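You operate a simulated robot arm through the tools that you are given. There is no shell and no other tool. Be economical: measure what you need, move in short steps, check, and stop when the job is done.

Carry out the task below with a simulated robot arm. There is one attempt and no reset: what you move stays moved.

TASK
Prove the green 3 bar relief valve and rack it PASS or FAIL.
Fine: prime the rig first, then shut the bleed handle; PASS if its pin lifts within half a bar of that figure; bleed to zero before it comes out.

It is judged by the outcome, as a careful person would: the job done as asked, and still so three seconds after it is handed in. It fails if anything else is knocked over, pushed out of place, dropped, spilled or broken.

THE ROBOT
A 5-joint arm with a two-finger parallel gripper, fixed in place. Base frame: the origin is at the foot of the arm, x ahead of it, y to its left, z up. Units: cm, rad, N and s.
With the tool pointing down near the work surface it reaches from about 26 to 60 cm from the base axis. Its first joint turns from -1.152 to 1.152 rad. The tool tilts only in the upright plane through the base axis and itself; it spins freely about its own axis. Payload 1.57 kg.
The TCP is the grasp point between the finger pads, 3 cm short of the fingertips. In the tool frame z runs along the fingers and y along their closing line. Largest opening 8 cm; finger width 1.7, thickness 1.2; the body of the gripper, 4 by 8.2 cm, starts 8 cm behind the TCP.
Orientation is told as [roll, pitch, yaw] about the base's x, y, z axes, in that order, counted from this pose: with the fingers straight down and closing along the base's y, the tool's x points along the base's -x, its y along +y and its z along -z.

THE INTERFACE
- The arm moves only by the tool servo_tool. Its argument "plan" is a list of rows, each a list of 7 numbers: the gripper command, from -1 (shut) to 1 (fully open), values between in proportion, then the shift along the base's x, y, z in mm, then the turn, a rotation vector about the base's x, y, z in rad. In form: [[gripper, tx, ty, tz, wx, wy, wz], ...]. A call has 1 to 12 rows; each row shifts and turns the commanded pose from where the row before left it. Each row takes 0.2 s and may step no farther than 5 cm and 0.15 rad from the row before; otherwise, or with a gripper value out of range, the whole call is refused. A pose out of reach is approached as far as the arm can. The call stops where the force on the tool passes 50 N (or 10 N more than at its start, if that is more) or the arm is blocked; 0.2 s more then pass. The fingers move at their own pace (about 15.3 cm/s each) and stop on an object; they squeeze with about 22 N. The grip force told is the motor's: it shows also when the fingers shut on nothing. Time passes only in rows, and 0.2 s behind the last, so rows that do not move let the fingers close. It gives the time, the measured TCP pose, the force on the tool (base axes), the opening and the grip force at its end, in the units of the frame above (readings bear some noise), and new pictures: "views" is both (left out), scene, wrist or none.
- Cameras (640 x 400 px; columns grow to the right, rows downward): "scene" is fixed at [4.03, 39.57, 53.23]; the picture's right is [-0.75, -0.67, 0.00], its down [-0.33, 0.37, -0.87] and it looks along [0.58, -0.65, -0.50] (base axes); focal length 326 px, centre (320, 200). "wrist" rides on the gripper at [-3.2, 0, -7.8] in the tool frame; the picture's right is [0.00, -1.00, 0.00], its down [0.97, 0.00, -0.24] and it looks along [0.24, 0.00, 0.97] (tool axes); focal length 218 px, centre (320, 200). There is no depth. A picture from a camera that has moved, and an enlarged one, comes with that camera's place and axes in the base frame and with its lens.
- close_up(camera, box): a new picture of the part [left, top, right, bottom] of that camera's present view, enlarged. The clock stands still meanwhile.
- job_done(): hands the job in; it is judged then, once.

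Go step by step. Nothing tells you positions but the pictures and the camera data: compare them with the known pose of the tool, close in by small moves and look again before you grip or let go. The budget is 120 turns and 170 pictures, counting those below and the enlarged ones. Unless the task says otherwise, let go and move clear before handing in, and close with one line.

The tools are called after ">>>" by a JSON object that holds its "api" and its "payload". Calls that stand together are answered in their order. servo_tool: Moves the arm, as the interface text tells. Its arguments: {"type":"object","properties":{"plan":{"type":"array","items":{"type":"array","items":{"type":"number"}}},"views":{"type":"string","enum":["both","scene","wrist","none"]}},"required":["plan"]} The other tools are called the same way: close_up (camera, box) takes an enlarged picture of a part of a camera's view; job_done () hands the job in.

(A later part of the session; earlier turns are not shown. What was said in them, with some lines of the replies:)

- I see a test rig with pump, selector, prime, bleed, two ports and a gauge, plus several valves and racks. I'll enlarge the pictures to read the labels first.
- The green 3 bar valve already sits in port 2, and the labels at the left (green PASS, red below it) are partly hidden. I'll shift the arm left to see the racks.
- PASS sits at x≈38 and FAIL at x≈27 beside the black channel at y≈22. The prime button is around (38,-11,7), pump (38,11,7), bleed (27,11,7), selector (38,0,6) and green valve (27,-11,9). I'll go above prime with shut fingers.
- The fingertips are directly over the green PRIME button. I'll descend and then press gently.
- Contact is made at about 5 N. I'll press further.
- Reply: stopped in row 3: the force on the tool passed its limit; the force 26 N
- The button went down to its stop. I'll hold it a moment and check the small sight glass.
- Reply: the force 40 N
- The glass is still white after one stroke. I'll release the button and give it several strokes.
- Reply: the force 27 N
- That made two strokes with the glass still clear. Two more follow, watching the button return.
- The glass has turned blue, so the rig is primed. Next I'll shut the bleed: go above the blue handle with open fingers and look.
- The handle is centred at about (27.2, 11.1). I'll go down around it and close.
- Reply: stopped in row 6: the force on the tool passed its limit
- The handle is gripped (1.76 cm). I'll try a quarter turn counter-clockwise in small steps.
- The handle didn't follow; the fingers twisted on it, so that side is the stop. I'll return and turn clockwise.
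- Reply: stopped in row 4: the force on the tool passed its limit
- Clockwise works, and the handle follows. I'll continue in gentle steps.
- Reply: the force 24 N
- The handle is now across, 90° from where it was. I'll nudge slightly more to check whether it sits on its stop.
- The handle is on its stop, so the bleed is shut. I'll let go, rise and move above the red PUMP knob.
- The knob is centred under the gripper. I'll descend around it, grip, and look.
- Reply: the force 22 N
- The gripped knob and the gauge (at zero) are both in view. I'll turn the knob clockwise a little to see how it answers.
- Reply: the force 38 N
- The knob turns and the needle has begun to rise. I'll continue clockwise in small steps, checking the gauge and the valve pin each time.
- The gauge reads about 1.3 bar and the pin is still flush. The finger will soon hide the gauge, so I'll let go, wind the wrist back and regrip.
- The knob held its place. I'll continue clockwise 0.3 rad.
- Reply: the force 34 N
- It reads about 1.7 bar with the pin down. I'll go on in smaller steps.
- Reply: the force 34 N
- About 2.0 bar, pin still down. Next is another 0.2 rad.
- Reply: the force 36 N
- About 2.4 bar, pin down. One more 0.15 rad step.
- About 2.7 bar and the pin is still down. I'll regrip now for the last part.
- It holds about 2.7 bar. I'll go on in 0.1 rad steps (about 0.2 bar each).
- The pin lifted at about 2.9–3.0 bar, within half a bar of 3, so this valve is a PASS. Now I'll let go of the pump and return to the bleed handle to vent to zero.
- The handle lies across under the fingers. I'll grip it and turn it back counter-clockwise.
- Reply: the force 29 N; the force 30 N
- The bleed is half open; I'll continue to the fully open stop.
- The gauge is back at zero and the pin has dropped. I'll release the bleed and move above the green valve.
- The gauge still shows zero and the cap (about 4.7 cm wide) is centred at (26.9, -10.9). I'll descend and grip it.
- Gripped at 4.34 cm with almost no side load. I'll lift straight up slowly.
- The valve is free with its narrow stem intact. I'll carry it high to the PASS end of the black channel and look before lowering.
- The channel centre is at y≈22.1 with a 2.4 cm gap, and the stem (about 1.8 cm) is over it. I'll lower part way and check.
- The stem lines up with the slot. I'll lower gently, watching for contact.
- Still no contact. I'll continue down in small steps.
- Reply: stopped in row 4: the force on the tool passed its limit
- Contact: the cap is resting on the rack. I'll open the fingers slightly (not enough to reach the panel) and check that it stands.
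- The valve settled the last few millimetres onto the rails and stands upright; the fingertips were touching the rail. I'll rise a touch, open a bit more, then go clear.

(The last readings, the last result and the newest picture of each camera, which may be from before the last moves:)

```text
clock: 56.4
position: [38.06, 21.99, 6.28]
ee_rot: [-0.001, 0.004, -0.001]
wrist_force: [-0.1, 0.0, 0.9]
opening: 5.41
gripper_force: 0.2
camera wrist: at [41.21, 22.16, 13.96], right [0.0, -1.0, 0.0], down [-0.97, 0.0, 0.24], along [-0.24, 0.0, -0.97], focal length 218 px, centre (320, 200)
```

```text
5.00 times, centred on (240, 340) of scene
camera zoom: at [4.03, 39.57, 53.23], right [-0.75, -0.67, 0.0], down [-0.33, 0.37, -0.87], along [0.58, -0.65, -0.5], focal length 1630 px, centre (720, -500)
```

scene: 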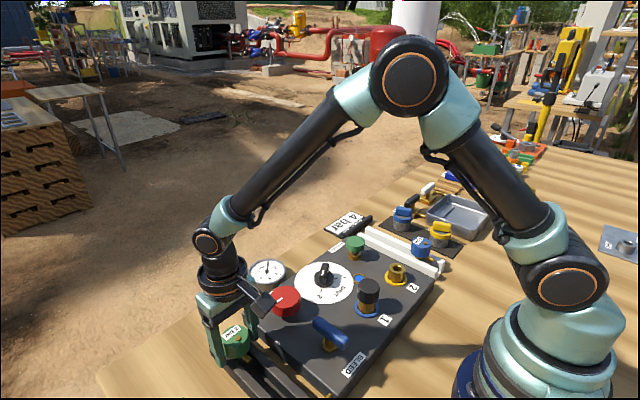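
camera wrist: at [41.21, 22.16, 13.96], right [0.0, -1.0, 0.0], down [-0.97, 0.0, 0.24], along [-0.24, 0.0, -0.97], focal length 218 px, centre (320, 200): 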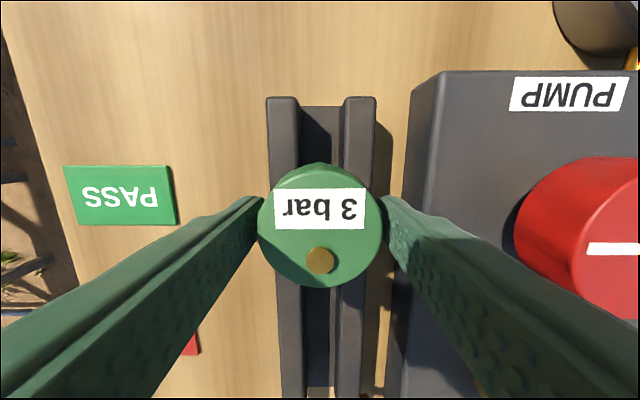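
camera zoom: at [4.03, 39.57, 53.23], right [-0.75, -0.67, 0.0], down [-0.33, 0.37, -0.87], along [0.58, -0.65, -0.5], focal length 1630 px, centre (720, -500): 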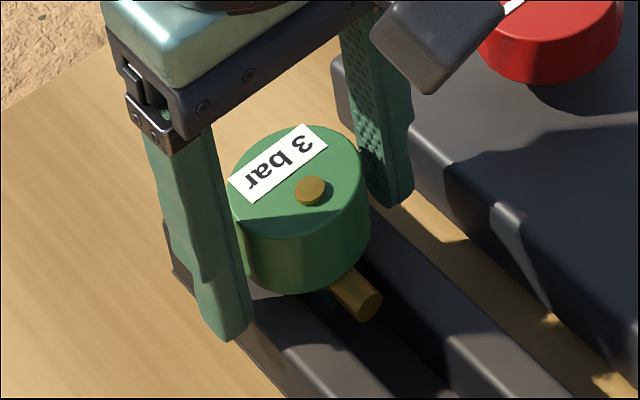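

The fingers are clear of the cap on both sides. I'll rise straight up and move away for a last look.

>>> {"api": "servo_tool", "payload": {"plan": [[0.35, 0, 0, 20, 0, 0, 0], [0.35, 0, 0, 40, 0, 0, 0], [0.35, 0, 0, 45, 0, 0, 0], [0.35, 0, 0, 45, 0, 0, 0], [0.35, -10, -40, 0, 0, 0, 0], [0.35, -10, -40, 0, 0, 0, 0], [0.35, 0, -40, 0, 0, 0, 0], [0.35, 0, 0, 0, 0, 0, 0]]}}

>>> {"api": "close_up", "payload": {"camera": "scene", "box": [190, 240, 450, 400]}}

```text
clock: 58.2
position: [36.07, 9.86, 21.16]
ee_rot: [-0.001, 0.003, -0.001]
wrist_force: [-0.9, -0.6, 0.2]
opening: 5.4
gripper_force: 0.1
camera wrist: at [39.25, 10.01, 28.79], right [0.0, -1.0, 0.0], down [-0.97, 0.0, 0.24], along [-0.24, 0.0, -0.97], focal length 218 px, centre (320, 200)
```

scene: 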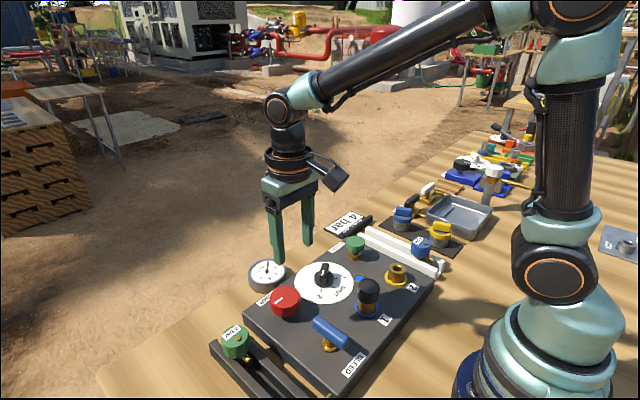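
wrist: 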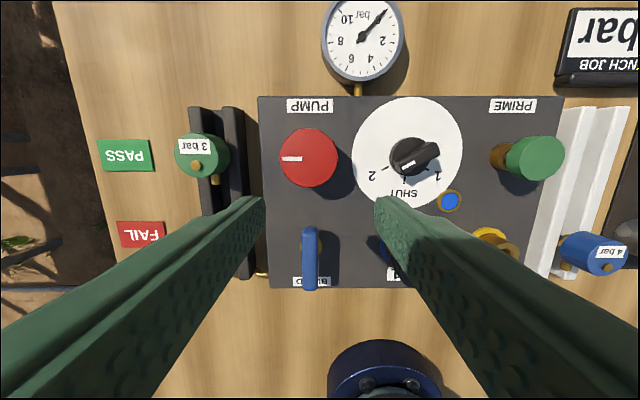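

```text
2.46 times, centred on (320, 320) of scene
camera zoom: at [4.03, 39.57, 53.23], right [-0.75, -0.67, 0.0], down [-0.33, 0.37, -0.87], along [0.58, -0.65, -0.5], focal length 802 px, centre (320, -95)
```

zoom: 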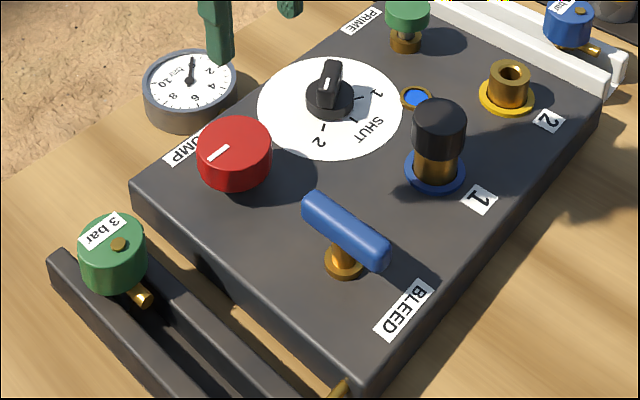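

The green valve stands in the rack beside PASS, the gauge is at zero, the bleed is open, and the arm is clear. I'm handing the job in.

>>> {"api": "job_done", "payload": {}}

```text
The job is handed in.
```

The green 3 bar relief valve passed: its pin lifted at about 2.9–3.0 bar, and after I bled the rig to zero I took it out and racked it at PASS.
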